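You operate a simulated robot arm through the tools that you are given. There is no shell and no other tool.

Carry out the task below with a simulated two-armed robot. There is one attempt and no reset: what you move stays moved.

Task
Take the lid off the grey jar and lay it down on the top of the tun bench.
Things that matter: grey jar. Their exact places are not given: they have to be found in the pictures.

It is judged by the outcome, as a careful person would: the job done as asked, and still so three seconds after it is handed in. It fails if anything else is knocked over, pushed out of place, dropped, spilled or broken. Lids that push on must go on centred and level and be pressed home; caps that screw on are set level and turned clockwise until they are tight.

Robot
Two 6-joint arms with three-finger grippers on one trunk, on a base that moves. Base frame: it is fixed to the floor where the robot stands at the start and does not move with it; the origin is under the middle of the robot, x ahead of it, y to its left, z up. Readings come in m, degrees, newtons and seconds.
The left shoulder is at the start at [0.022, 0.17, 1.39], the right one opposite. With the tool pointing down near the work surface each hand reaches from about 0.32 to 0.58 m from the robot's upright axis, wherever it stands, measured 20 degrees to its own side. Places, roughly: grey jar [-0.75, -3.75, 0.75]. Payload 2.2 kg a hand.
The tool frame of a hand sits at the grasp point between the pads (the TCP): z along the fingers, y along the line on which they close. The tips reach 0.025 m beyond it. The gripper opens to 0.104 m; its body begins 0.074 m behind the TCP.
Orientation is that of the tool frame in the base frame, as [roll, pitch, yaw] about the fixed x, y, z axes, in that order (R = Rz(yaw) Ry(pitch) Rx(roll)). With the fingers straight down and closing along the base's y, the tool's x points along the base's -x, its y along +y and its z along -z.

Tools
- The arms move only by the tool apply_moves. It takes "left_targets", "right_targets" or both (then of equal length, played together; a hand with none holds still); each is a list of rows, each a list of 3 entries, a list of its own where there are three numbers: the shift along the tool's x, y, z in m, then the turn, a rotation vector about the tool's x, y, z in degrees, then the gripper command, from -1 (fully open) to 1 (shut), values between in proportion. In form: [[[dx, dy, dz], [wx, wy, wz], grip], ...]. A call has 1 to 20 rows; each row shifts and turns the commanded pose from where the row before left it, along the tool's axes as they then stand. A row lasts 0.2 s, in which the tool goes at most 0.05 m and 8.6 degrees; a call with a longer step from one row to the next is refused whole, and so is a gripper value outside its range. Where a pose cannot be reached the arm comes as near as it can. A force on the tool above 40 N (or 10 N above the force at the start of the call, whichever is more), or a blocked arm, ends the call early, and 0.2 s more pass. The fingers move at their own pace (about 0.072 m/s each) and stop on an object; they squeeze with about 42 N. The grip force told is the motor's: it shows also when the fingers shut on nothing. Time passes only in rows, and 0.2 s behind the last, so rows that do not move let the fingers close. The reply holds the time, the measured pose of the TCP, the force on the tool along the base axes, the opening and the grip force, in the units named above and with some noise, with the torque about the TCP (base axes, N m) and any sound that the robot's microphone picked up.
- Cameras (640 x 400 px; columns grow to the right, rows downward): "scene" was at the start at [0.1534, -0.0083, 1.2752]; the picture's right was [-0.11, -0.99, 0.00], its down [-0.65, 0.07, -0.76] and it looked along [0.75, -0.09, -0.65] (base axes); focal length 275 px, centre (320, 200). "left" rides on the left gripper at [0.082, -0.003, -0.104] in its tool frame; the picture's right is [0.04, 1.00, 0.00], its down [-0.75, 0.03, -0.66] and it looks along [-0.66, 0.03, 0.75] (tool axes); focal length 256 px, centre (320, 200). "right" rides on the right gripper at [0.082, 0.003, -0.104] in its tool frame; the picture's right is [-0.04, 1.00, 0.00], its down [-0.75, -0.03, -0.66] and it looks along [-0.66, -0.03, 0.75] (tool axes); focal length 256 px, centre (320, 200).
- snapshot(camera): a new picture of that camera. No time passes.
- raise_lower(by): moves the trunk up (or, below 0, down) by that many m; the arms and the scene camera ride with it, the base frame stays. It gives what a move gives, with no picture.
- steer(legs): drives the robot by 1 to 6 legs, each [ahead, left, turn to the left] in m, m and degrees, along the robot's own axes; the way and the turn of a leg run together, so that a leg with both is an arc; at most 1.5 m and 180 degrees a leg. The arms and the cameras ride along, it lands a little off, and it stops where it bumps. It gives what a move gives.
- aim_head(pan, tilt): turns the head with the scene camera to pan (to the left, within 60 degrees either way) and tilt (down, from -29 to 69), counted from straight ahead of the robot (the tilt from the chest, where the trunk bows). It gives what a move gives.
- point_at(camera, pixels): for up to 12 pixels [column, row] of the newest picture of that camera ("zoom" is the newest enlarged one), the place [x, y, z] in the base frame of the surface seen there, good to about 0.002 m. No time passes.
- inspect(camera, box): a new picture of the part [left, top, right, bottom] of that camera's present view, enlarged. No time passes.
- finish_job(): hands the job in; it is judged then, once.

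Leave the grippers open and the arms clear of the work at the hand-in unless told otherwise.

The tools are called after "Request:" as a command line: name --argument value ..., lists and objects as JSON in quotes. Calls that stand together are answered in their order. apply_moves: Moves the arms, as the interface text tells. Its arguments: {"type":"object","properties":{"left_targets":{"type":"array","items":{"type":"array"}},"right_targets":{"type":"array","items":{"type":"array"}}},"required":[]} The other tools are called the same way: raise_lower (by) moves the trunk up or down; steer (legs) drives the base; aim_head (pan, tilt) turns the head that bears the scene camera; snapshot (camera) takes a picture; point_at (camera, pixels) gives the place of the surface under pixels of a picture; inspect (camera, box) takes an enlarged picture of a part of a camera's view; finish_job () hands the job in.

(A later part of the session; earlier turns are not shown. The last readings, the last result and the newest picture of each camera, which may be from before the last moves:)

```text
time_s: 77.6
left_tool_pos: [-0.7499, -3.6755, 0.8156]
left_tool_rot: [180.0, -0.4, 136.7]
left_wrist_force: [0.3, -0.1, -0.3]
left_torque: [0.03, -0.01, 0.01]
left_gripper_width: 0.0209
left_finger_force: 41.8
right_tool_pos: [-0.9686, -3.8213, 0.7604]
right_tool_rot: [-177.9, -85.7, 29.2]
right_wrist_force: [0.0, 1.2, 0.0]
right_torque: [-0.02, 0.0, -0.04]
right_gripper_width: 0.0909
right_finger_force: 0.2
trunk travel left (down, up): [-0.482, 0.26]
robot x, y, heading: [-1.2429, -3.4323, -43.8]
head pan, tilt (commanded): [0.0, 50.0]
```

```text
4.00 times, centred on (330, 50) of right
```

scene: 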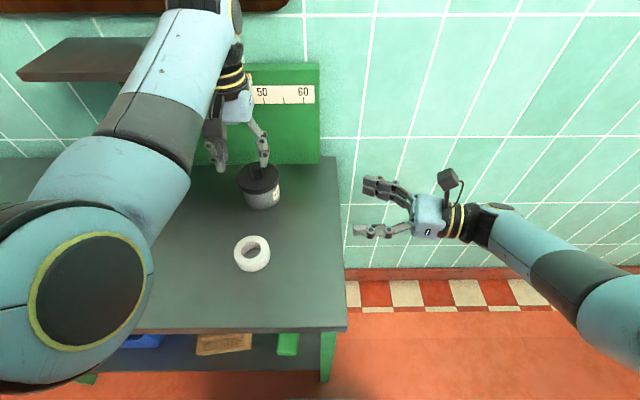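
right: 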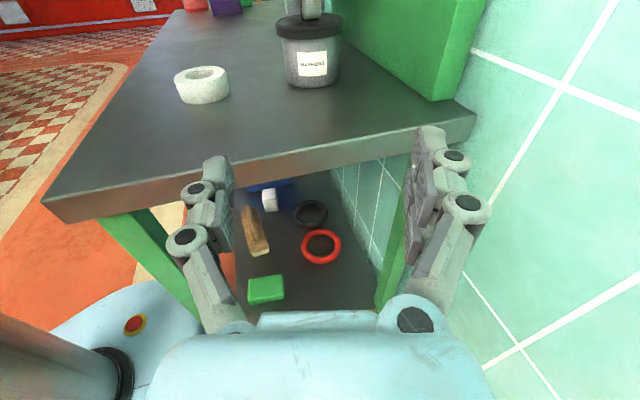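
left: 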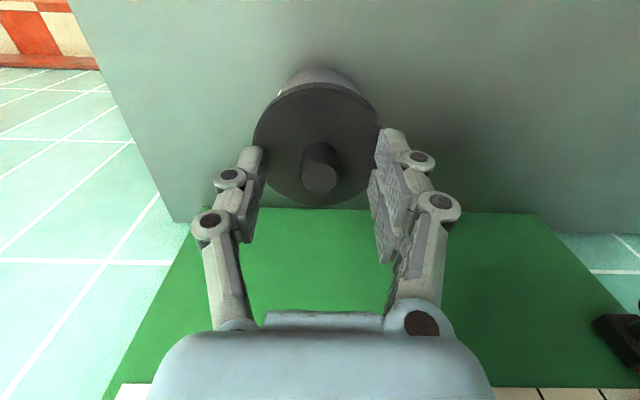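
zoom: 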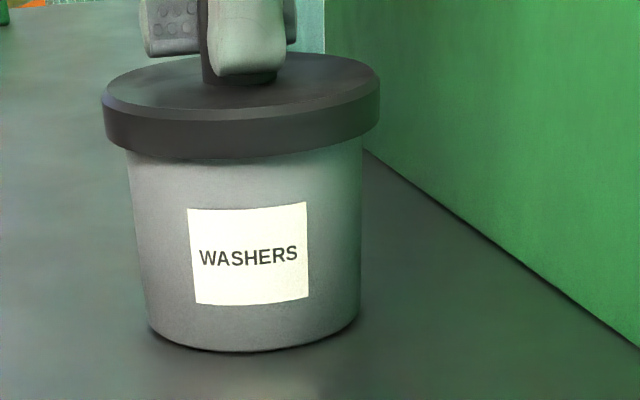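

The left hand has the knob, with 0.021 m opening and 42 N. Before bringing the right hand in, I'll measure its finger height and body thickness from the scene camera.

Request:
inspect --camera "scene" --box '[330, 150, 490, 250]'

Request:
point_at --camera "zoom" --pixels '[[140, 130], [160, 160], [200, 130], [250, 160], [120, 315], [170, 315], [220, 320], [300, 310], [340, 260], [370, 200], [470, 110], [350, 330]]'

```text
4.00 times, centred on (410, 200) of scene
```

zoom: 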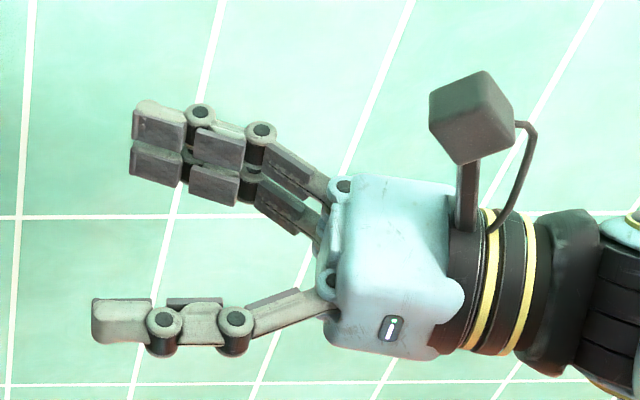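

```text
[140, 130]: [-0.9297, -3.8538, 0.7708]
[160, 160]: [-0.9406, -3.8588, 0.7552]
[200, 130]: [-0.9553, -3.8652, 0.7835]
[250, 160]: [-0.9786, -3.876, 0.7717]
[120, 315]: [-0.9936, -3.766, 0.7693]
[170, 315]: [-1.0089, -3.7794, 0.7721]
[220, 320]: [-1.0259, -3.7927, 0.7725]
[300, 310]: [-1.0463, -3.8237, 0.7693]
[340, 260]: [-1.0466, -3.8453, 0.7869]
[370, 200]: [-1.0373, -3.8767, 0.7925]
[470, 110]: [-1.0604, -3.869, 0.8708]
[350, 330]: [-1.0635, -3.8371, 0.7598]
```

I can clearly see the paired pads: one upper and one lower row, around (155, 110–185) in the zoom. I'll measure their top and bottom edges against the TCP height of 0.760.

Request:
point_at --camera "zoom" --pixels '[[150, 104], [170, 108], [150, 114], [160, 145], [150, 152], [150, 178], [165, 184], [175, 184], [215, 202], [235, 140], [260, 128], [225, 166]]'

Request:
point_at --camera "zoom" --pixels '[[380, 180], [440, 190], [420, 350], [395, 352], [105, 340], [130, 342], [150, 302], [105, 302], [170, 355], [235, 345]]'

```text
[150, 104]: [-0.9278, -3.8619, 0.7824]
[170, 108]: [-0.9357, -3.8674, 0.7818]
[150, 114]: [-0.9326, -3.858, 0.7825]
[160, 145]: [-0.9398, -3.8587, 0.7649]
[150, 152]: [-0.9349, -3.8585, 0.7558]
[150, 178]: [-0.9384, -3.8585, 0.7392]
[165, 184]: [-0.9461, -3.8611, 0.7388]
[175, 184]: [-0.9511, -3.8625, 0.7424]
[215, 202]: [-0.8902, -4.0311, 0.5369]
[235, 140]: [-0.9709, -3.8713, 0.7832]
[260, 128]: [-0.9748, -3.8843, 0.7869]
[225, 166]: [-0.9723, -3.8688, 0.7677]
```

```text
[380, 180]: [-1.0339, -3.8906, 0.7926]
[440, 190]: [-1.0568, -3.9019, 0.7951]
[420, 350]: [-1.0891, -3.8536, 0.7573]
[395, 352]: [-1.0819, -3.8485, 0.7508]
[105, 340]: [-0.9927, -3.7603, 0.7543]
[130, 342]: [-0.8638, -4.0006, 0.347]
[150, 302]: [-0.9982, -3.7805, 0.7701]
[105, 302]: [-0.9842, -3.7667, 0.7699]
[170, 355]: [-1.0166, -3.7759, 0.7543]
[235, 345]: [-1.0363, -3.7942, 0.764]
```

The paired pads reach only ±0.023 m about the axis and the body ±0.027 m, which is smaller than I'd estimated. A grip on the jar at z ≈ 0.747 fits between the bench and the lid even with the jar standing. I'll open the right hand to 0.10 m, tilt it slightly to about 6°, line it up, and advance 0.20 m toward the jar at z ≈ 0.755.

Request:
apply_moves --right_targets '[[[0, -0.011, 0], [0, -1.7, 0], -0.92], [[0.003, 0, 0.03], [0, 0, 0], -0.92], [[0.003, 0, 0.035], [0, 0, 0], -0.92], [[0.003, 0, 0.035], [0, 0, 0], -0.92], [[0.003, 0, 0.03], [0, 0, 0], -0.92], [[0.002, 0, 0.02], [0, 0, 0], -0.92], [[0, 0, 0], [0, 0, 0], -0.92]]'

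Request:
snapshot --camera "right"

Request:
snapshot --camera "scene"

```text
time_s: 79.2
left_tool_pos: [-0.7516, -3.6766, 0.8156]
left_tool_rot: [180.0, -0.5, 136.6]
left_wrist_force: [0.4, -0.5, -0.5]
left_torque: [-0.02, -0.02, -0.01]
left_gripper_width: 0.0209
left_finger_force: 42.1
right_tool_pos: [-0.8465, -3.7336, 0.7581]
right_tool_rot: [-178.7, -84.1, 29.8]
right_wrist_force: [-0.4, 0.1, 0.2]
right_torque: [-0.02, 0.01, -0.02]
right_gripper_width: 0.0999
right_finger_force: 0.0
trunk travel left (down, up): [-0.482, 0.26]
robot x, y, heading: [-1.2469, -3.4321, -43.5]
head pan, tilt (commanded): [0.0, 50.0]
```

```text
taken
```

right: 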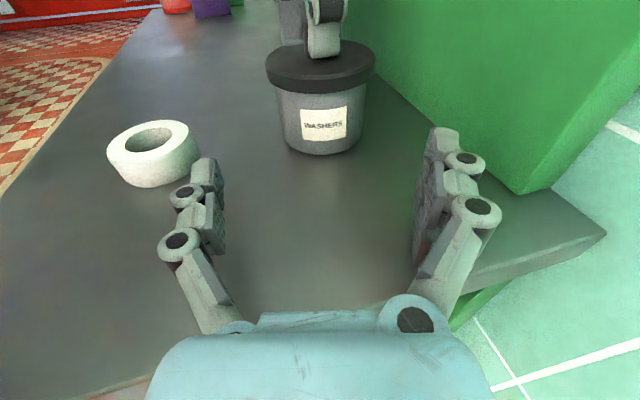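

```text
taken
```

scene: 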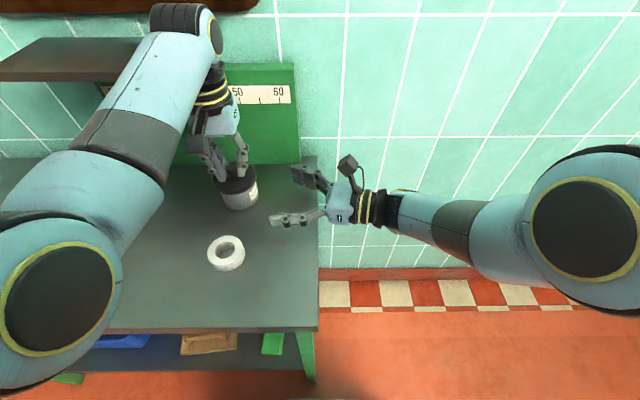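

The jar is well centred between the right fingers at (320, 100) and there's free space all around. I'll advance the last 0.10 m so the jar is between the pads, still slightly high at z ≈ 0.752.

Request:
apply_moves --right_targets '[[[0.0015, 0, 0.03], [0, 0, 0], -0.92], [[0.0015, 0, 0.03], [0, 0, 0], -0.92], [[0.001, 0, 0.025], [0, 0, 0], -0.92], [[0.001, 0, 0.0184], [0, 0, 0], -0.92], [[0, 0, 0], [0, 0, 0], -0.92]]'

Request:
snapshot --camera "right"

Request:
inspect --camera "scene" --box '[180, 130, 340, 230]'

```text
time_s: 80.4
left_tool_pos: [-0.7507, -3.6763, 0.8145]
left_tool_rot: [179.9, -0.5, 136.6]
left_wrist_force: [-1.1, 0.1, 0.5]
left_torque: [-0.03, 0.0, -0.03]
left_gripper_width: 0.0209
left_finger_force: 41.8
right_tool_pos: [-0.7945, -3.69, 0.7839]
right_tool_rot: [-178.7, -84.0, 30.0]
right_wrist_force: [-0.1, 0.5, 0.0]
right_torque: [-0.03, 0.01, -0.04]
right_gripper_width: 0.1001
right_finger_force: 0.0
right hand out of reach, approached as far as the arm can: row 1, 2, 3, 4
trunk travel left (down, up): [-0.482, 0.26]
robot x, y, heading: [-1.247, -3.4329, -43.6]
head pan, tilt (commanded): [0.0, 50.0]
```

```text
taken
```

right: 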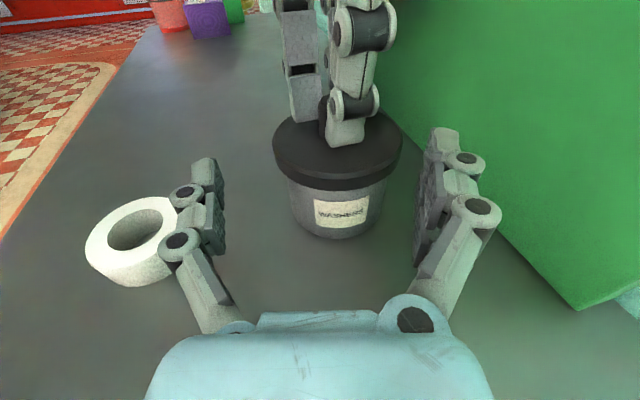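

```text
4.00 times, centred on (260, 180) of scene
```

zoom: 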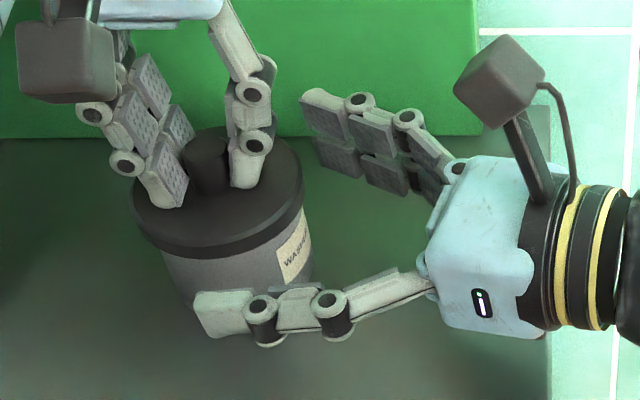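

The right arm ran out of reach and stopped 4.5 cm short and too high at z 0.784, with nothing touched. Coming in more from the front-right shortens its reach. I'll back it out 0.10 m and turn it 15° toward the front-right, a bit steeper, keeping it above the tape roll.

Request:
apply_moves --right_targets '[[[0.004, 0, -0.033], [0, 0, 0], -0.92], [[0.004, 0, -0.033], [0, 0, 0], -0.92], [[0.004, 0, -0.033], [0, 0, 0], -0.92], [[0.004, 0, 0], [-7.5, 0, 0], -0.85], [[0.004, 0, 0], [-7.5, 0, 0], -0.85], [[0, 0, 0], [0, -3, 0], -0.85], [[0, 0, 0], [0, 0, 0], -0.85]]'

Request:
snapshot --camera "right"

Request:
snapshot --camera "scene"

```text
time_s: 82.0
left_tool_pos: [-0.7511, -3.6753, 0.8163]
left_tool_rot: [-180.0, -0.4, 136.7]
left_wrist_force: [0.0, 0.7, 0.6]
left_torque: [0.0, -0.02, -0.01]
left_gripper_width: 0.0207
left_finger_force: 41.7
right_tool_pos: [-0.8795, -3.7489, 0.8103]
right_tool_rot: [166.5, -80.2, 29.6]
right_wrist_force: [-0.9, 0.4, 0.3]
right_torque: [0.01, 0.0, 0.01]
right_gripper_width: 0.0961
right_finger_force: 0.0
trunk travel left (down, up): [-0.482, 0.26]
robot x, y, heading: [-1.2466, -3.4338, -43.5]
head pan, tilt (commanded): [0.0, 50.0]
```

```text
taken
```

right: 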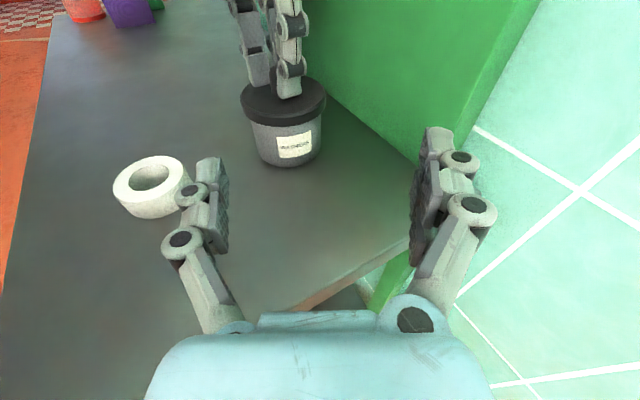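

```text
taken
```

scene: 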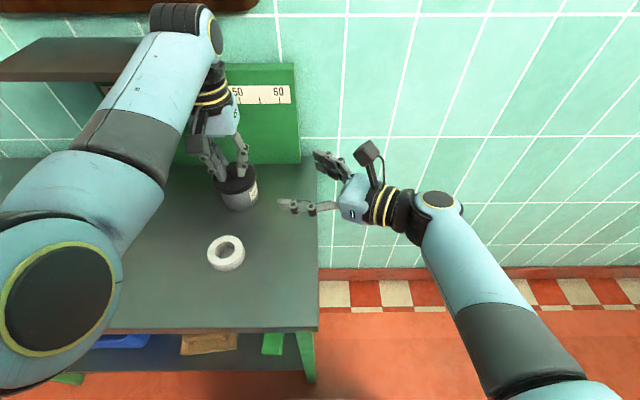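

The right hand now comes in from 30° at the front-right, and its arm has more reach in hand. To gain the last bit I'd lower the trunk by 3 cm, but the left hand must then still be able to rise. I'll release the knob and test how high the left hand can go there, while levelling and centring the right hand at z 0.81.

Request:
apply_moves --left_targets '[[[0, 0, 0], [0, 0, 0], 0.6], [[0, 0, 0], [0, 0, 0], 0.2], [[0, 0, 0], [0, 0, 0], -0.15], [[0, 0, 0], [0, 0, 0], -0.15], [[0, 0, -0.02], [0, 0, 0], -0.15], [[0, 0, -0.02], [0, 0, 0], -0.15], [[0, 0, -0.015], [0, 0, 0], -0.15], [[0, 0, -0.01], [0, 0, 0], -0.15], [[0, 0, 0], [0, 0, 0], -0.15]]' --right_targets '[[[0, 0, 0], [0, 0, 2.3], -0.85], [[0, -0.01, 0], [0, 0, 0], -0.85], [[0, -0.012, 0], [0, 0, 0], -0.85], [[0, -0.0117, 0], [0, 0, 0], -0.85], [[0, 0, 0], [0, 0, 0], -0.85], [[0, 0, 0], [0, 0, 0], -0.85], [[0, 0, 0], [0, 0, 0], -0.85], [[0, 0, 0], [0, 0, 0], -0.85], [[0, 0, 0], [0, 0, 0], -0.85]]'

```text
time_s: 84.2
left_tool_pos: [-0.7502, -3.6757, 0.8808]
left_tool_rot: [-180.0, -0.5, 136.6]
left_wrist_force: [-0.4, 0.0, -0.8]
left_torque: [0.01, 0.03, 0.0]
left_gripper_width: 0.0597
left_finger_force: 0.0
right_tool_pos: [-0.9045, -3.7341, 0.799]
right_tool_rot: [172.1, -78.0, 24.0]
right_wrist_force: [-0.7, 0.9, -0.2]
right_torque: [0.04, -0.01, 0.01]
right_gripper_width: 0.0962
right_finger_force: 0.1
trunk travel left (down, up): [-0.482, 0.26]
robot x, y, heading: [-1.2454, -3.4367, -43.5]
head pan, tilt (commanded): [0.0, 50.0]
stopped in row 9 (right hand): the arm was blocked; the commanded pose is now the measured one
```

The left hand can rise to 0.88 there without trouble. The right arm was blocked while shifting toward the robot, so I'll look at its elbow to see why.

Request:
aim_head --pan -30 --tilt 62

Request:
snapshot --camera "scene"

```text
time_s: 85.2
left_tool_pos: [-0.7505, -3.676, 0.8799]
left_tool_rot: [180.0, -0.4, 136.6]
left_wrist_force: [-0.1, -0.1, 1.3]
left_torque: [-0.03, -0.03, 0.01]
left_gripper_width: 0.0598
left_finger_force: 0.0
right_tool_pos: [-0.9048, -3.7339, 0.7986]
right_tool_rot: [172.3, -78.1, 23.9]
right_wrist_force: [0.3, -0.3, 0.5]
right_torque: [0.02, 0.03, -0.01]
right_gripper_width: 0.0961
right_finger_force: 0.1
trunk travel left (down, up): [-0.482, 0.26]
robot x, y, heading: [-1.2464, -3.4331, -43.9]
head pan, tilt (commanded): [-30.0, 62.0]
```

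```text
taken
```

scene: 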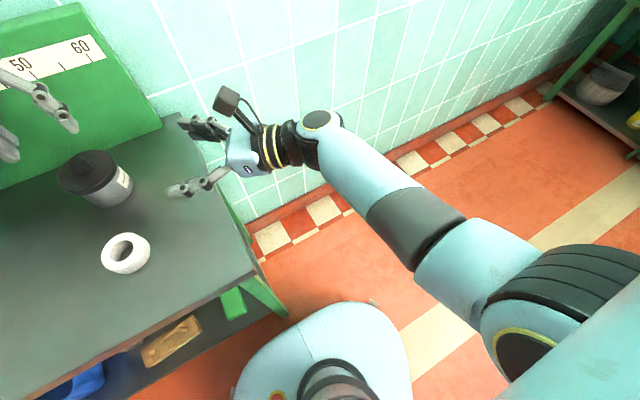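

I see nothing touching: the forearm runs from the wrist at (320, 125) to the elbow at (540, 320), clear of the bench. I'll measure it to judge the height of the arm's parts.

Request:
point_at --camera "scene" --pixels '[[525, 350], [560, 280], [470, 260], [400, 200], [340, 150], [320, 120], [300, 145], [275, 145], [245, 155], [310, 385]]'

```text
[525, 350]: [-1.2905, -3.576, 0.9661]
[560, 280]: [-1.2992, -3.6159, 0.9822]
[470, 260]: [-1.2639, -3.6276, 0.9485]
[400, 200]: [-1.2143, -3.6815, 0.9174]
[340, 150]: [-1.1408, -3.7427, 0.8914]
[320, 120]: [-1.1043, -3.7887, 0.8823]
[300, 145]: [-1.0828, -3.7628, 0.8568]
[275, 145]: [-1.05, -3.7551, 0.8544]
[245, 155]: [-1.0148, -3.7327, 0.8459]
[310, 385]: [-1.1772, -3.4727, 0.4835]
```

The elbow hangs just inside the shoulder line, so coming in from the front-right folds the arm against its inner limit. The earlier line, 15° from the right, was only short of reach, and a lower trunk would fix that. First I'll test how high the left hand can go here, because that sets how far I can lower.

Request:
apply_moves --left_targets '[[[0, 0, -0.015], [0, 0, 0], -0.15], [[0, 0, -0.015], [0, 0, 0], -0.15], [[0, 0, -0.015], [0, 0, 0], -0.15], [[0, 0, -0.015], [0, 0, 0], -0.15], [[0, 0, 0], [0, 0, 0], -0.15]]'

```text
time_s: 86.4
left_tool_pos: [-0.7425, -3.6899, 0.9208]
left_tool_rot: [-179.9, -0.4, 136.6]
left_wrist_force: [0.5, 0.2, 0.0]
left_torque: [-0.01, -0.04, 0.0]
left_gripper_width: 0.0599
left_finger_force: 0.0
left hand out of reach, approached as far as the arm can: row 3, 4
right_tool_pos: [-0.9038, -3.735, 0.7985]
right_tool_rot: [172.2, -78.1, 23.9]
right_wrist_force: [-0.3, 0.2, 0.0]
right_torque: [0.01, 0.0, 0.0]
right_gripper_width: 0.0962
right_finger_force: 0.1
trunk travel left (down, up): [-0.482, 0.26]
robot x, y, heading: [-1.2436, -3.4337, -43.5]
head pan, tilt (commanded): [-30.0, 62.0]
```

The left hand tops out at about 0.905 here, so the trunk can go down another 6.5 cm and still leave lift height to about 0.84. I'll back the right hand out to the right of the bench and turn it to a 20° approach at about 10° tilt.

Request:
apply_moves --right_targets '[[[0.004, 0.0153, -0.0273], [0, 0, 0], -0.85], [[0.004, 0.0153, -0.0273], [0, 0, 0], -0.85], [[0.004, 0.0153, -0.0273], [0, 0, 0], -0.85], [[0.004, 0.0153, -0.0273], [0, 0, 0], -0.85], [[0, 0, 0], [5.2, 0.9, 0.8], -0.85], [[0, 0, 0], [5.2, 0.9, 0.8], -0.85], [[0, 0, 0], [0, 0, 0], -0.85]]' --left_targets '[[[0, 0, 0], [0, 0, 0], -0.15], [[0, 0, 0.003], [0, 0, 0], -0.15], [[0, 0, 0.003], [0, 0, 0], -0.15], [[0, 0, 0.004], [0, 0, 0], -0.15], [[0, 0, 0], [0, 0, 0], -0.15], [[0, 0, 0], [0, 0, 0], -0.15], [[0, 0, 0], [0, 0, 0], -0.15]]'

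Request:
aim_head --pan 0 --tilt 50

Request:
snapshot --camera "scene"

```text
time_s: 88.0
left_tool_pos: [-0.7431, -3.6877, 0.9114]
left_tool_rot: [180.0, -0.4, 136.5]
left_wrist_force: [-0.3, 0.2, 0.1]
left_torque: [0.02, -0.05, -0.03]
left_gripper_width: 0.06
left_finger_force: 0.1
right_tool_pos: [-0.9872, -3.8208, 0.8391]
right_tool_rot: [-168.5, -79.9, 14.9]
right_wrist_force: [0.2, 0.1, 0.5]
right_torque: [0.01, 0.03, -0.01]
right_gripper_width: 0.0961
right_finger_force: 0.0
trunk travel left (down, up): [-0.482, 0.26]
robot x, y, heading: [-1.2449, -3.4356, -43.8]
head pan, tilt (commanded): [-30.0, 62.0]
```

```text
time_s: 88.9
left_tool_pos: [-0.7418, -3.689, 0.9119]
left_tool_rot: [179.9, -0.4, 136.6]
left_wrist_force: [0.4, 0.3, -0.2]
left_torque: [-0.03, -0.02, 0.03]
left_gripper_width: 0.06
left_finger_force: 0.1
right_tool_pos: [-0.9869, -3.8197, 0.8403]
right_tool_rot: [-168.6, -80.0, 14.8]
right_wrist_force: [-0.1, 0.1, 0.3]
right_torque: [0.03, 0.01, 0.02]
right_gripper_width: 0.0962
right_finger_force: 0.1
trunk travel left (down, up): [-0.482, 0.26]
robot x, y, heading: [-1.2494, -3.4361, -43.5]
head pan, tilt (commanded): [0.0, 50.0]
```

```text
taken
```

scene: 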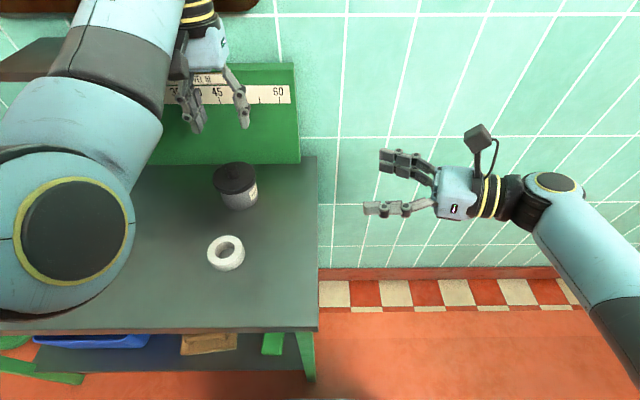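

The right hand is beside the bench at a 20° approach and the left hand is above the jar at z 0.91. I'll lower the trunk by 6.5 cm. The left tips will then be at about 0.82, still above the knob top at 0.807.

Request:
raise_lower --by -0.062

Request:
snapshot --camera "left"

Request:
snapshot --camera "right"

Request:
snapshot --camera "scene"

```text
time_s: 89.9
left_tool_pos: [-0.7419, -3.6877, 0.8505]
left_tool_rot: [-180.0, -0.5, 136.6]
left_wrist_force: [0.3, 0.1, -0.5]
left_torque: [0.01, 0.03, -0.01]
left_gripper_width: 0.0601
left_finger_force: 0.0
right_tool_pos: [-0.9868, -3.8203, 0.7776]
right_tool_rot: [-168.6, -79.9, 15.0]
right_wrist_force: [-1.0, 0.6, 0.6]
right_torque: [0.0, -0.02, -0.03]
right_gripper_width: 0.0963
right_finger_force: 0.0
trunk travel left (down, up): [-0.42, 0.322]
robot x, y, heading: [-1.2441, -3.432, -43.5]
head pan, tilt (commanded): [0.0, 50.0]
```

```text
taken
```

left: 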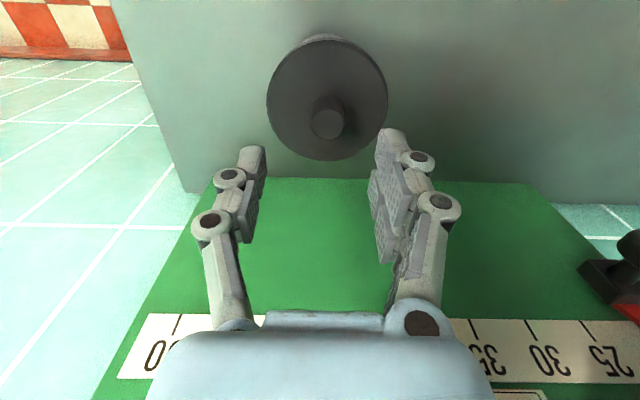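

```text
taken
```

right: 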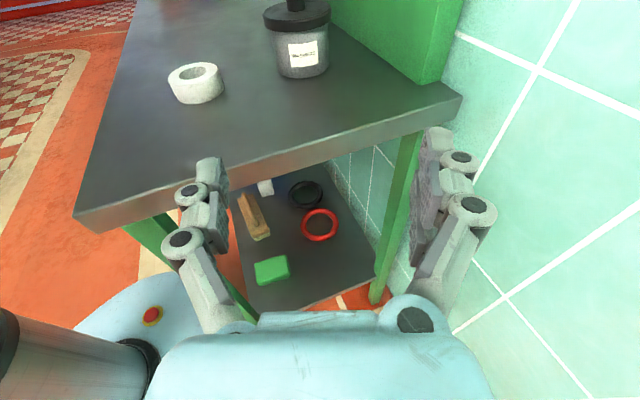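

```text
taken
```

scene: 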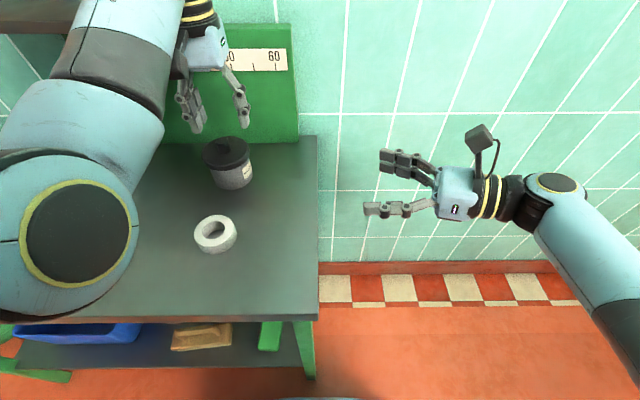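

The right hand is at z 0.778 beside the bench, level with a clear way in. I'll straighten its small roll, line it up with the jar, and advance to about 0.11 m from the jar axis.

Request:
apply_moves --right_targets '[[[0, -0.012, 0], [0, 0, -2], -0.92], [[0, -0.0121, 0], [0, 0, 0], -0.92], [[0.0034, 0, 0.034], [0, 0, 0], -0.92], [[0.0034, 0, 0.034], [0, 0, 0], -0.92], [[0.0034, 0, 0.034], [0, 0, 0], -0.92], [[0.0034, 0, 0.034], [0, 0, 0], -0.92], [[0.0034, 0, 0.034], [0, 0, 0], -0.92], [[0, 0, 0], [0, 0, 0], -0.92]]'

Request:
snapshot --camera "right"

Request:
snapshot --camera "scene"

```text
time_s: 91.9
left_tool_pos: [-0.7411, -3.6882, 0.8498]
left_tool_rot: [-179.9, -0.4, 136.5]
left_wrist_force: [0.0, -0.2, -0.1]
left_torque: [0.03, 0.01, -0.01]
left_gripper_width: 0.0596
left_finger_force: 0.1
right_tool_pos: [-0.8678, -3.7395, 0.7453]
right_tool_rot: [177.8, -77.2, 28.1]
right_wrist_force: [1.9, 1.6, 12.1]
right_torque: [-0.46, -0.47, 0.17]
right_gripper_width: 0.1006
right_finger_force: 0.1
trunk travel left (down, up): [-0.42, 0.322]
robot x, y, heading: [-1.2487, -3.4333, -43.6]
head pan, tilt (commanded): [0.0, 50.0]
stopped in row 8 (right hand): the arm was blocked; the commanded pose is now the measured one
```

```text
taken
```

right: 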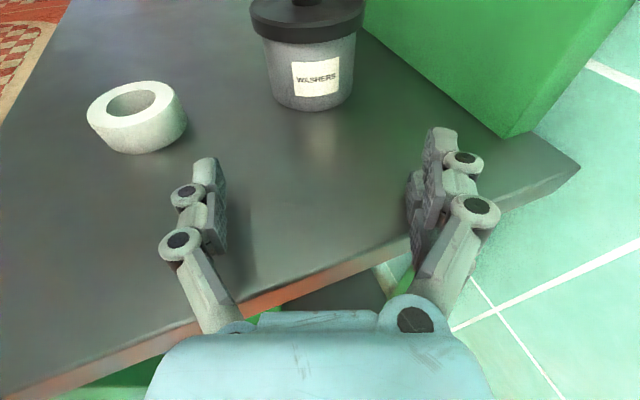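

```text
taken
```

scene: 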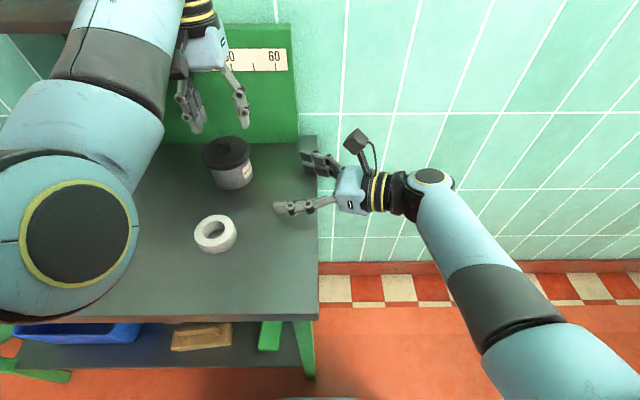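

The right fingertip rests on the bench with 12 N. The arm dipped when it hit its inner limit, and nothing else has moved. I'll lift it off straight away and back it out to the right.

Request:
apply_moves --right_targets '[[[0.008, 0, 0], [0, 0, 0], -0.92], [[0.012, 0, -0.005], [0, 0, 0], -0.92], [[0.006, 0, -0.03], [0, 0, 0], -0.92], [[0.002, 0, -0.035], [0, 0, 0], -0.92], [[0.002, 0, -0.035], [0, 0, 0], -0.92], [[0.0, 0, -0.035], [0, 0, 0], -0.92], [[0, 0, -0.03], [0, 0, 0], -0.92], [[0, 0, 0], [0, 0, 0], -0.92]]'

Request:
snapshot --camera "scene"

```text
time_s: 93.7
left_tool_pos: [-0.7427, -3.6886, 0.85]
left_tool_rot: [180.0, -0.5, 136.6]
left_wrist_force: [-0.4, 0.4, -1.5]
left_torque: [0.0, -0.01, -0.02]
left_gripper_width: 0.0597
left_finger_force: 0.1
right_tool_pos: [-1.0109, -3.8091, 0.8112]
right_tool_rot: [178.8, -77.1, 27.0]
right_wrist_force: [-0.6, 0.6, -0.3]
right_torque: [0.0, 0.03, -0.02]
right_gripper_width: 0.0998
right_finger_force: 0.0
trunk travel left (down, up): [-0.42, 0.322]
robot x, y, heading: [-1.2464, -3.4359, -43.6]
head pan, tilt (commanded): [0.0, 50.0]
```

```text
taken
```

scene: 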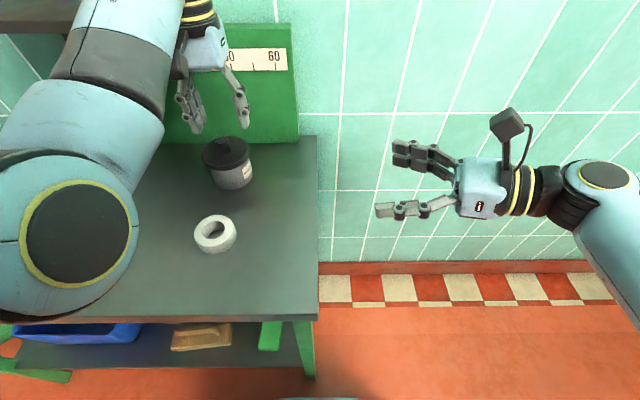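

The right hand is clear again. I'll raise the trunk back by 6.2 cm and retreat the left hand a little from the jar. Then I'll stand 5.5 cm further left and 3.5 cm closer. There the right hand stays within the zone it reached well, and the left hand can come in with a slight lean.

Request:
raise_lower --by 0.062

Request:
apply_moves --left_targets '[[[0, 0, 0.02], [0, 0, 0], -0.15], [[0.01, 0, 0.02], [0, 0, 0], -0.15], [[0.03, 0, 0.01], [0, 0, 0], -0.15], [[0.03, 0, 0.0], [0, 0, 0], -0.15], [[0, 0, 0], [0, 0, 0], -0.15]]'

Request:
steer --legs '[[0, 0.055, 0]]'

Request:
snapshot --camera "scene"

```text
time_s: 94.8
left_tool_pos: [-0.7419, -3.6901, 0.9106]
left_tool_rot: [180.0, -0.6, 136.6]
left_wrist_force: [-0.3, 0.2, -0.2]
left_torque: [0.02, -0.01, 0.0]
left_gripper_width: 0.0595
left_finger_force: 0.0
right_tool_pos: [-1.0111, -3.8097, 0.8725]
right_tool_rot: [179.0, -77.1, 27.0]
right_wrist_force: [0.5, -0.5, -0.1]
right_torque: [0.03, 0.0, 0.0]
right_gripper_width: 0.0998
right_finger_force: 0.1
trunk travel left (down, up): [-0.482, 0.26]
robot x, y, heading: [-1.2481, -3.4317, -43.6]
head pan, tilt (commanded): [0.0, 50.0]
```

```text
time_s: 96.0
left_tool_pos: [-0.7719, -3.6396, 0.8742]
left_tool_rot: [178.5, 1.5, 137.0]
left_wrist_force: [-0.1, 0.0, 0.7]
left_torque: [-0.02, 0.0, -0.01]
left_gripper_width: 0.0598
left_finger_force: 0.0
right_tool_pos: [-1.01, -3.8103, 0.8726]
right_tool_rot: [178.8, -77.1, 27.0]
right_wrist_force: [-0.3, 0.5, -0.2]
right_torque: [-0.01, -0.03, 0.0]
right_gripper_width: 0.1001
right_finger_force: 0.1
trunk travel left (down, up): [-0.482, 0.26]
robot x, y, heading: [-1.247, -3.432, -43.6]
head pan, tilt (commanded): [0.0, 50.0]
```

```text
time_s: 96.9
left_tool_pos: [-0.7336, -3.5966, 0.8715]
left_tool_rot: [178.4, 1.2, 137.2]
left_wrist_force: [0.7, 1.0, 0.0]
left_torque: [-0.03, 0.05, 0.02]
left_gripper_width: 0.06
left_finger_force: 0.0
right_tool_pos: [-0.9708, -3.7681, 0.8732]
right_tool_rot: [178.7, -77.1, 27.2]
right_wrist_force: [0.6, 0.7, 0.0]
right_torque: [0.0, 0.02, -0.02]
right_gripper_width: 0.0998
right_finger_force: 0.0
trunk travel left (down, up): [-0.482, 0.26]
robot x, y, heading: [-1.2085, -3.3902, -43.4]
head pan, tilt (commanded): [0.0, 50.0]
```

```text
taken
```

scene: 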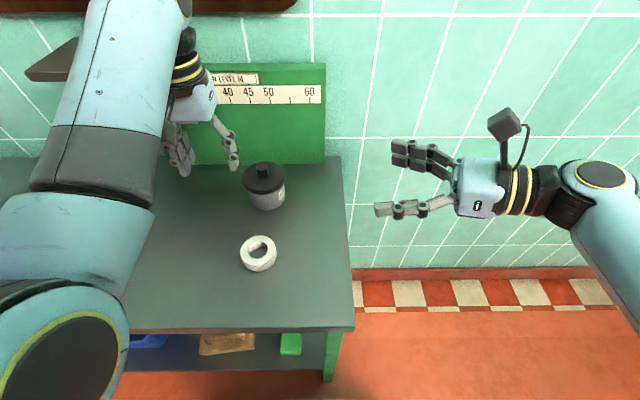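

The jar is now 0.53 m ahead and 0.108 m left. I'll draw the left hand back 4 cm, turn it 45° so its camera faces back-left, and lean it 15° so its wrist sits back-left of the fingers.

Request:
apply_moves --left_targets '[[[0.02, 0, 0.008], [1.5, 1.2, 0], -0.15], [[0.02, 0, 0.008], [0, 0, 0], -0.15], [[0, 0, 0], [0, 0, 7.5], -0.15], [[0, 0, 0], [0, 0, 7.5], -0.15], [[0, 0, 0], [0, 0, 7.5], -0.15], [[0, 0, 0], [0, 0, 7.5], -0.15], [[0, 0, 0], [0, 0, 7.5], -0.15], [[0, 0, 0], [0, 0, 7.5], -0.15], [[0, 0, 0], [0, -7.5, 0], -0.15], [[0, 0, 0], [0, -7.5, 0], -0.15], [[0, 0, 0], [0, 0, 0], -0.15]]'

Request:
snapshot --camera "scene"

Request:
snapshot --camera "left"

```text
time_s: 99.3
left_tool_pos: [-0.7642, -3.5703, 0.8566]
left_tool_rot: [180.0, 15.0, 92.2]
left_wrist_force: [0.3, -0.4, 0.7]
left_torque: [0.01, -0.02, 0.01]
left_gripper_width: 0.0599
left_finger_force: 0.0
right_tool_pos: [-0.972, -3.7698, 0.8719]
right_tool_rot: [178.9, -77.3, 27.1]
right_wrist_force: [0.0, 0.0, 0.7]
right_torque: [-0.01, 0.0, -0.02]
right_gripper_width: 0.0997
right_finger_force: 0.2
trunk travel left (down, up): [-0.482, 0.26]
robot x, y, heading: [-1.2054, -3.3938, -43.8]
head pan, tilt (commanded): [0.0, 50.0]
```

```text
taken
```

scene: 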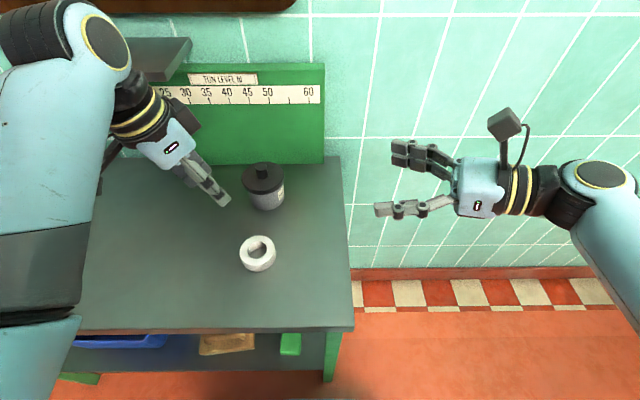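

```text
taken
```

left: 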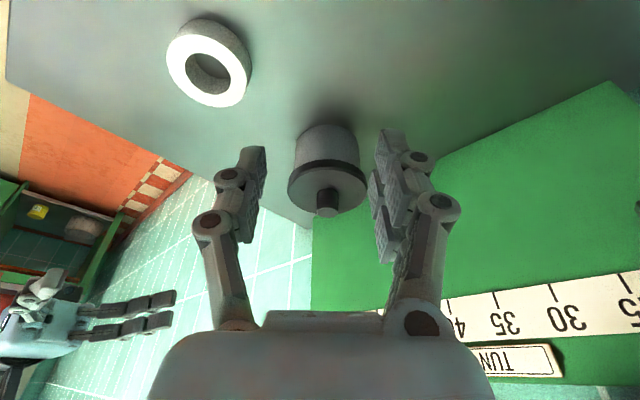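

The left hand is leaning as intended, well in front of the hood. I'll drive forward 3.5 cm.

Request:
steer --legs '[[0.035, 0, 0]]'

Request:
snapshot --camera "left"

Request:
point_at --camera "left" --pixels '[[328, 225], [320, 185], [320, 240]]'

```text
time_s: 100.2
left_tool_pos: [-0.7468, -3.5563, 0.8561]
left_tool_rot: [179.9, 15.0, 94.0]
left_wrist_force: [-0.5, 1.3, 1.6]
left_torque: [-0.17, 0.03, -0.02]
left_gripper_width: 0.0599
left_finger_force: 0.0
right_tool_pos: [-0.9479, -3.7624, 0.8736]
right_tool_rot: [178.3, -77.2, 29.4]
right_wrist_force: [1.3, 0.4, -0.9]
right_torque: [-0.03, -0.02, -0.01]
right_gripper_width: 0.0999
right_finger_force: 0.1
trunk travel left (down, up): [-0.482, 0.26]
robot x, y, heading: [-1.1927, -3.3961, -41.5]
head pan, tilt (commanded): [0.0, 50.0]
```

```text
taken
```

left: 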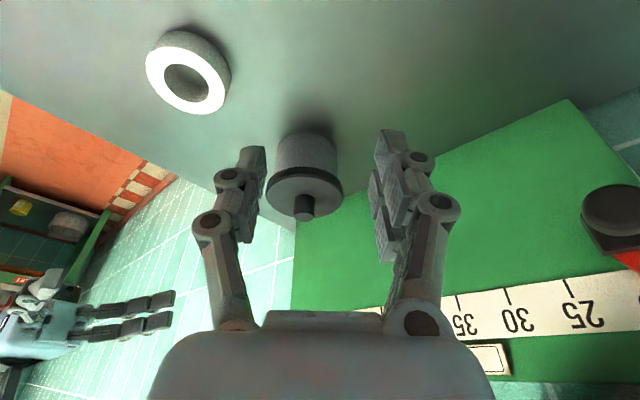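

```text
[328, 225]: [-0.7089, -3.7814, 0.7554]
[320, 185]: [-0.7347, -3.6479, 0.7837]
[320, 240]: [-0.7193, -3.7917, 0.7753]
```

The robot only went 1 cm and turned 2°, so it bumped something. I'll look at once at where the left arm is relative to the hood.

Request:
snapshot --camera "scene"

Request:
inspect --camera "scene" --box '[0, 0, 240, 150]'

Request:
point_at --camera "zoom" --pixels '[[290, 60], [330, 140], [220, 60], [390, 130], [430, 200], [500, 130], [480, 190], [350, 270], [300, 320], [460, 300], [150, 40], [340, 190]]'

```text
taken
```

scene: 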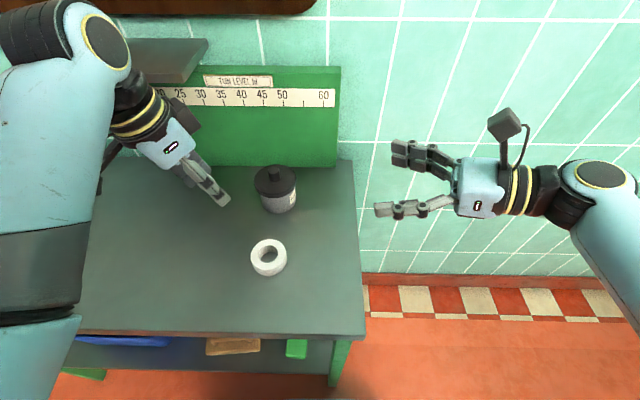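

```text
2.67 times, centred on (120, 75) of scene
```

zoom: 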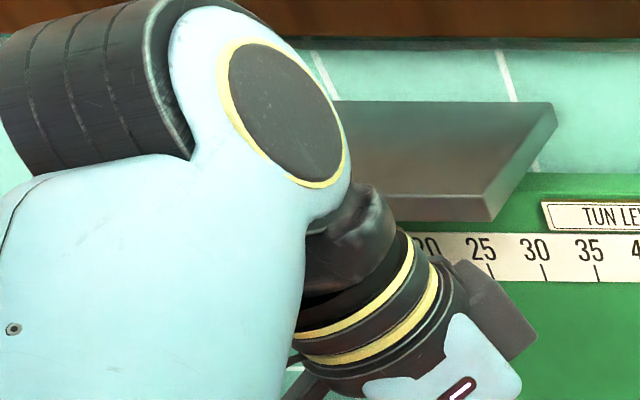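

```text
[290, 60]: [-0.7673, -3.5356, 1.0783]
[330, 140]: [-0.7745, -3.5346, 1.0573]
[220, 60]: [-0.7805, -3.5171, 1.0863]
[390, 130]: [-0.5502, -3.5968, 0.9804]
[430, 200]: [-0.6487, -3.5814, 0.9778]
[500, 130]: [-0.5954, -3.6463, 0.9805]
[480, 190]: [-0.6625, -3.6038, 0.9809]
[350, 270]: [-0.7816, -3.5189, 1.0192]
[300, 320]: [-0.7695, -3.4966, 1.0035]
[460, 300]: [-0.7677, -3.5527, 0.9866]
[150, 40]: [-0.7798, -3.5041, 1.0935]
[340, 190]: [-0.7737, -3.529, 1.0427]
```

The left wrist is more than 10 cm in front of the hood, and the dark block by the "20" mark is only the scale's slider. Something lower may have touched, so I'll look down at the base and at the left arm.

Request:
aim_head --pan 0 --tilt 69

Request:
snapshot --camera "scene"

Request:
aim_head --pan 50 --tilt 60

Request:
snapshot --camera "scene"

```text
time_s: 101.0
left_tool_pos: [-0.7455, -3.5563, 0.8553]
left_tool_rot: [-180.0, 14.9, 93.9]
left_wrist_force: [0.3, -0.4, -0.4]
left_torque: [0.01, 0.01, 0.02]
left_gripper_width: 0.0599
left_finger_force: 0.0
right_tool_pos: [-0.9472, -3.7636, 0.8731]
right_tool_rot: [178.8, -77.3, 29.1]
right_wrist_force: [-0.1, 0.5, -0.2]
right_torque: [0.04, -0.05, -0.02]
right_gripper_width: 0.0996
right_finger_force: 0.0
trunk travel left (down, up): [-0.482, 0.26]
robot x, y, heading: [-1.1937, -3.3958, -41.8]
head pan, tilt (commanded): [0.0, 68.8]
```

```text
taken
```

scene: 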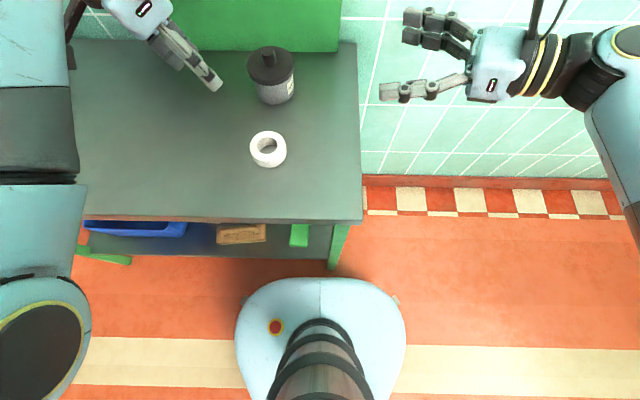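

```text
time_s: 102.2
left_tool_pos: [-0.7454, -3.5571, 0.8575]
left_tool_rot: [179.9, 14.9, 94.1]
left_wrist_force: [-1.0, -0.6, 0.2]
left_torque: [-0.01, 0.04, 0.0]
left_gripper_width: 0.0598
left_finger_force: 0.1
right_tool_pos: [-0.947, -3.7631, 0.8731]
right_tool_rot: [178.8, -77.2, 28.9]
right_wrist_force: [1.0, -0.4, 0.8]
right_torque: [0.02, -0.03, -0.01]
right_gripper_width: 0.0996
right_finger_force: 0.0
trunk travel left (down, up): [-0.482, 0.26]
robot x, y, heading: [-1.1934, -3.3939, -41.7]
head pan, tilt (commanded): [50.0, 60.0]
```

```text
taken
```

scene: 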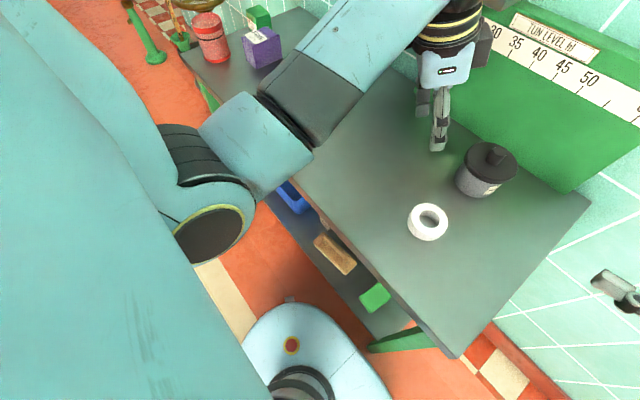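

The base's front edge looks close to the bench's right leg near (333, 268) in the straight-down picture. I'll take that view again and measure the gap.

Request:
aim_head --pan 0 --tilt 69

Request:
snapshot --camera "scene"

Request:
point_at --camera "scene" --pixels '[[320, 280], [320, 274], [333, 266], [340, 250], [250, 254], [250, 262], [246, 300], [242, 298], [395, 300], [130, 262], [200, 222], [350, 222]]'

```text
time_s: 103.3
left_tool_pos: [-0.7447, -3.5578, 0.8556]
left_tool_rot: [179.9, 14.9, 94.1]
left_wrist_force: [-0.2, 0.4, -0.4]
left_torque: [0.01, 0.0, -0.03]
left_gripper_width: 0.0599
left_finger_force: 0.1
right_tool_pos: [-0.947, -3.7629, 0.8737]
right_tool_rot: [178.9, -77.1, 28.9]
right_wrist_force: [-0.3, 0.6, 0.1]
right_torque: [0.0, 0.0, 0.04]
right_gripper_width: 0.0999
right_finger_force: 0.0
trunk travel left (down, up): [-0.482, 0.26]
robot x, y, heading: [-1.1945, -3.3974, -41.6]
head pan, tilt (commanded): [0.0, 68.8]
```

```text
taken
```

scene: 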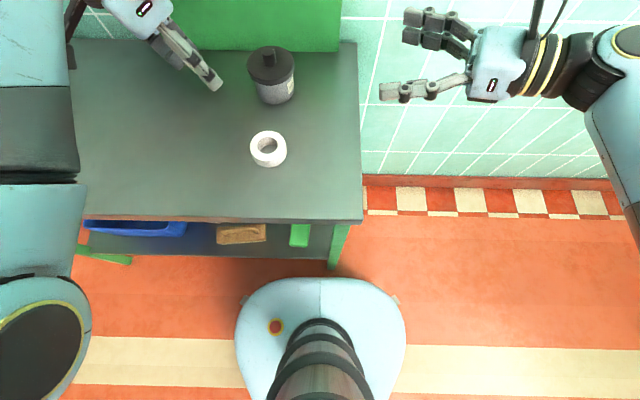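

```text
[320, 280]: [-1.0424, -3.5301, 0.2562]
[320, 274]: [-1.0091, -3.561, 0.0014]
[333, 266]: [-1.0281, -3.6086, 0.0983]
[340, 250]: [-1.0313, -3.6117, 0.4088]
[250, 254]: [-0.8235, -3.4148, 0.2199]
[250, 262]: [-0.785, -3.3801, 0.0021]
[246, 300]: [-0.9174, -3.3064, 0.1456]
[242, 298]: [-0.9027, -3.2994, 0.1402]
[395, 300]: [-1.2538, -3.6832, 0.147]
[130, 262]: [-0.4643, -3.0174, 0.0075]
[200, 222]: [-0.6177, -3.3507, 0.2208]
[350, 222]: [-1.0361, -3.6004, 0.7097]
```

The round nose of the base met the bench's right front leg, at about [-1.03, -3.61], and was deflected left. I'll check that the bench and jar haven't moved, then back off a little and square up.

Request:
inspect --camera "scene" --box '[222, 30, 318, 90]'

Request:
point_at --camera "zoom" --pixels '[[320, 130], [320, 115], [320, 145], [165, 190], [480, 190], [325, 280], [325, 480]]'

```text
6.67 times, centred on (270, 60) of scene
```

zoom: 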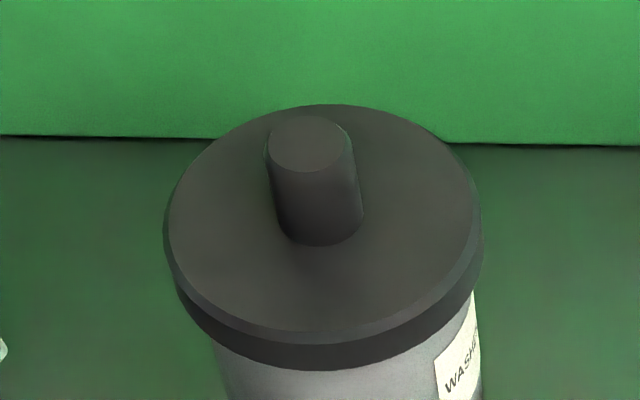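

```text
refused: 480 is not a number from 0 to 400
```

Request:
point_at --camera "zoom" --pixels '[[308, 145], [275, 148], [342, 148], [308, 125], [308, 165], [175, 210], [475, 210], [320, 320]]'

Request:
point_at --camera "scene" --pixels '[[355, 222], [357, 50], [268, 133], [268, 168]]'

```text
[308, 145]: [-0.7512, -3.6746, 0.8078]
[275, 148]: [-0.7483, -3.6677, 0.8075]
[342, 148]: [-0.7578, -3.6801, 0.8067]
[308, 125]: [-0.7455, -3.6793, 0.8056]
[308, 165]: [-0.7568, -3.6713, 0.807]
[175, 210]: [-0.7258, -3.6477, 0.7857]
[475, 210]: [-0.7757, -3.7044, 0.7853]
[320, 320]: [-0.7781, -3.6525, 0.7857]
```

```text
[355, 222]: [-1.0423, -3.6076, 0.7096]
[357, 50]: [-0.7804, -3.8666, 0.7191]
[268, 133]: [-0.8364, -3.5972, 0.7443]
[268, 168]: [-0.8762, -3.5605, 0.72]
```

Nothing has shifted: the bench corner and the knob are where they were. The base can't come closer than about 0.52 m to the jar because of that leg.

So I'll stand with the jar 0.53 m ahead and 0.127 m left. The right hand will come in steeper, at about 20° tilt and 25° from the front-right, which brings its wrist within reach. First I'll back off 1.7 cm and square up.

Request:
steer --legs '[[-0.017, -0.022, -2.0]]'

Request:
aim_head --pan 0 --tilt 50

Request:
snapshot --camera "scene"

```text
time_s: 104.2
left_tool_pos: [-0.7798, -3.5795, 0.8563]
left_tool_rot: [179.9, 14.9, 92.0]
left_wrist_force: [-0.5, -0.6, 0.1]
left_torque: [0.03, -0.04, -0.01]
left_gripper_width: 0.0598
left_finger_force: 0.1
right_tool_pos: [-0.9892, -3.7769, 0.8728]
right_tool_rot: [178.8, -77.3, 27.1]
right_wrist_force: [-0.8, 0.2, -0.3]
right_torque: [0.02, -0.03, -0.04]
right_gripper_width: 0.0996
right_finger_force: 0.1
trunk travel left (down, up): [-0.482, 0.26]
robot x, y, heading: [-1.2227, -3.3992, -43.8]
head pan, tilt (commanded): [0.0, 68.8]
```

```text
time_s: 105.0
left_tool_pos: [-0.7787, -3.5782, 0.8558]
left_tool_rot: [-180.0, 14.9, 92.0]
left_wrist_force: [0.1, -0.9, -0.2]
left_torque: [0.01, 0.0, 0.02]
left_gripper_width: 0.0599
left_finger_force: 0.0
right_tool_pos: [-0.9876, -3.7779, 0.8723]
right_tool_rot: [178.7, -77.2, 26.9]
right_wrist_force: [-0.2, 0.2, 0.2]
right_torque: [-0.02, 0.01, -0.01]
right_gripper_width: 0.0998
right_finger_force: 0.0
trunk travel left (down, up): [-0.482, 0.26]
robot x, y, heading: [-1.2225, -3.4018, -43.7]
head pan, tilt (commanded): [0.0, 50.0]
```

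```text
taken
```

scene: 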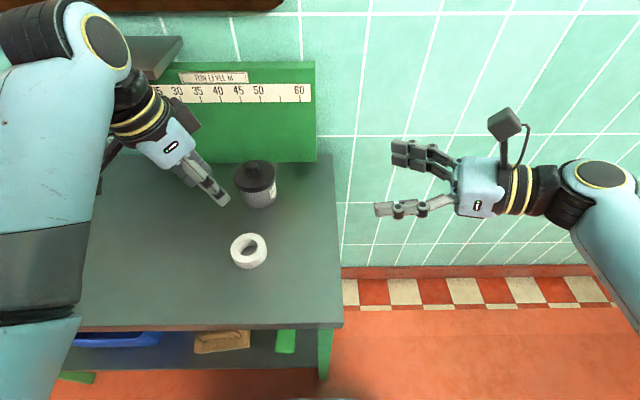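

There's a dark block on the left gripper at (187, 113) that I haven't accounted for: it sits on the side opposite the camera. On the right hand that side faces down toward the bench, so I'll measure it.

Request:
inspect --camera "scene" --box '[90, 60, 250, 220]'

Request:
point_at --camera "scene" --pixels '[[187, 112], [192, 125], [180, 100], [172, 150], [160, 140], [150, 110], [220, 195], [200, 180], [183, 175], [108, 155]]'

```text
2.50 times, centred on (170, 140) of scene
```

zoom: 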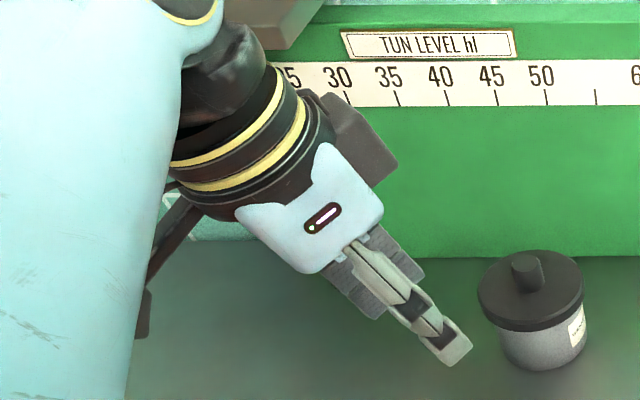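

```text
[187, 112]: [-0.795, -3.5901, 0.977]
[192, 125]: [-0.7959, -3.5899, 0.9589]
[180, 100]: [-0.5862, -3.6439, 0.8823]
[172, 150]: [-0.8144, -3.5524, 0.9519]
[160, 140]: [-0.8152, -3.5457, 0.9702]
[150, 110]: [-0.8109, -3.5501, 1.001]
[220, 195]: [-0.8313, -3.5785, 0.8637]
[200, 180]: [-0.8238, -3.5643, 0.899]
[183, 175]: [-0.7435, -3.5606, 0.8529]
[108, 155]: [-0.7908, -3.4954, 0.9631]
```

I'll measure the outer edge of that block more exactly using the zoom.

Request:
point_at --camera "zoom" --pixels '[[350, 130], [375, 150], [390, 160], [385, 172], [372, 180], [330, 100], [345, 112], [380, 145], [360, 170], [300, 180], [335, 215], [300, 260]]'

```text
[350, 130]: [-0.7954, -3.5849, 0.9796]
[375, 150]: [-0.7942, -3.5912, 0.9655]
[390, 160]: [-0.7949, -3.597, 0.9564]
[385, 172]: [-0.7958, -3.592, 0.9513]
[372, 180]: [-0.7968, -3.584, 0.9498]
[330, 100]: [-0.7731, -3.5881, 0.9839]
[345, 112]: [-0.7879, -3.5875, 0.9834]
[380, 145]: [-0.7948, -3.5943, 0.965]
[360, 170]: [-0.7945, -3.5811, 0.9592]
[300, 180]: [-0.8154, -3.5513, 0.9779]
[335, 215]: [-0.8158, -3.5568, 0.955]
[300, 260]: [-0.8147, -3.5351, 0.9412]
```

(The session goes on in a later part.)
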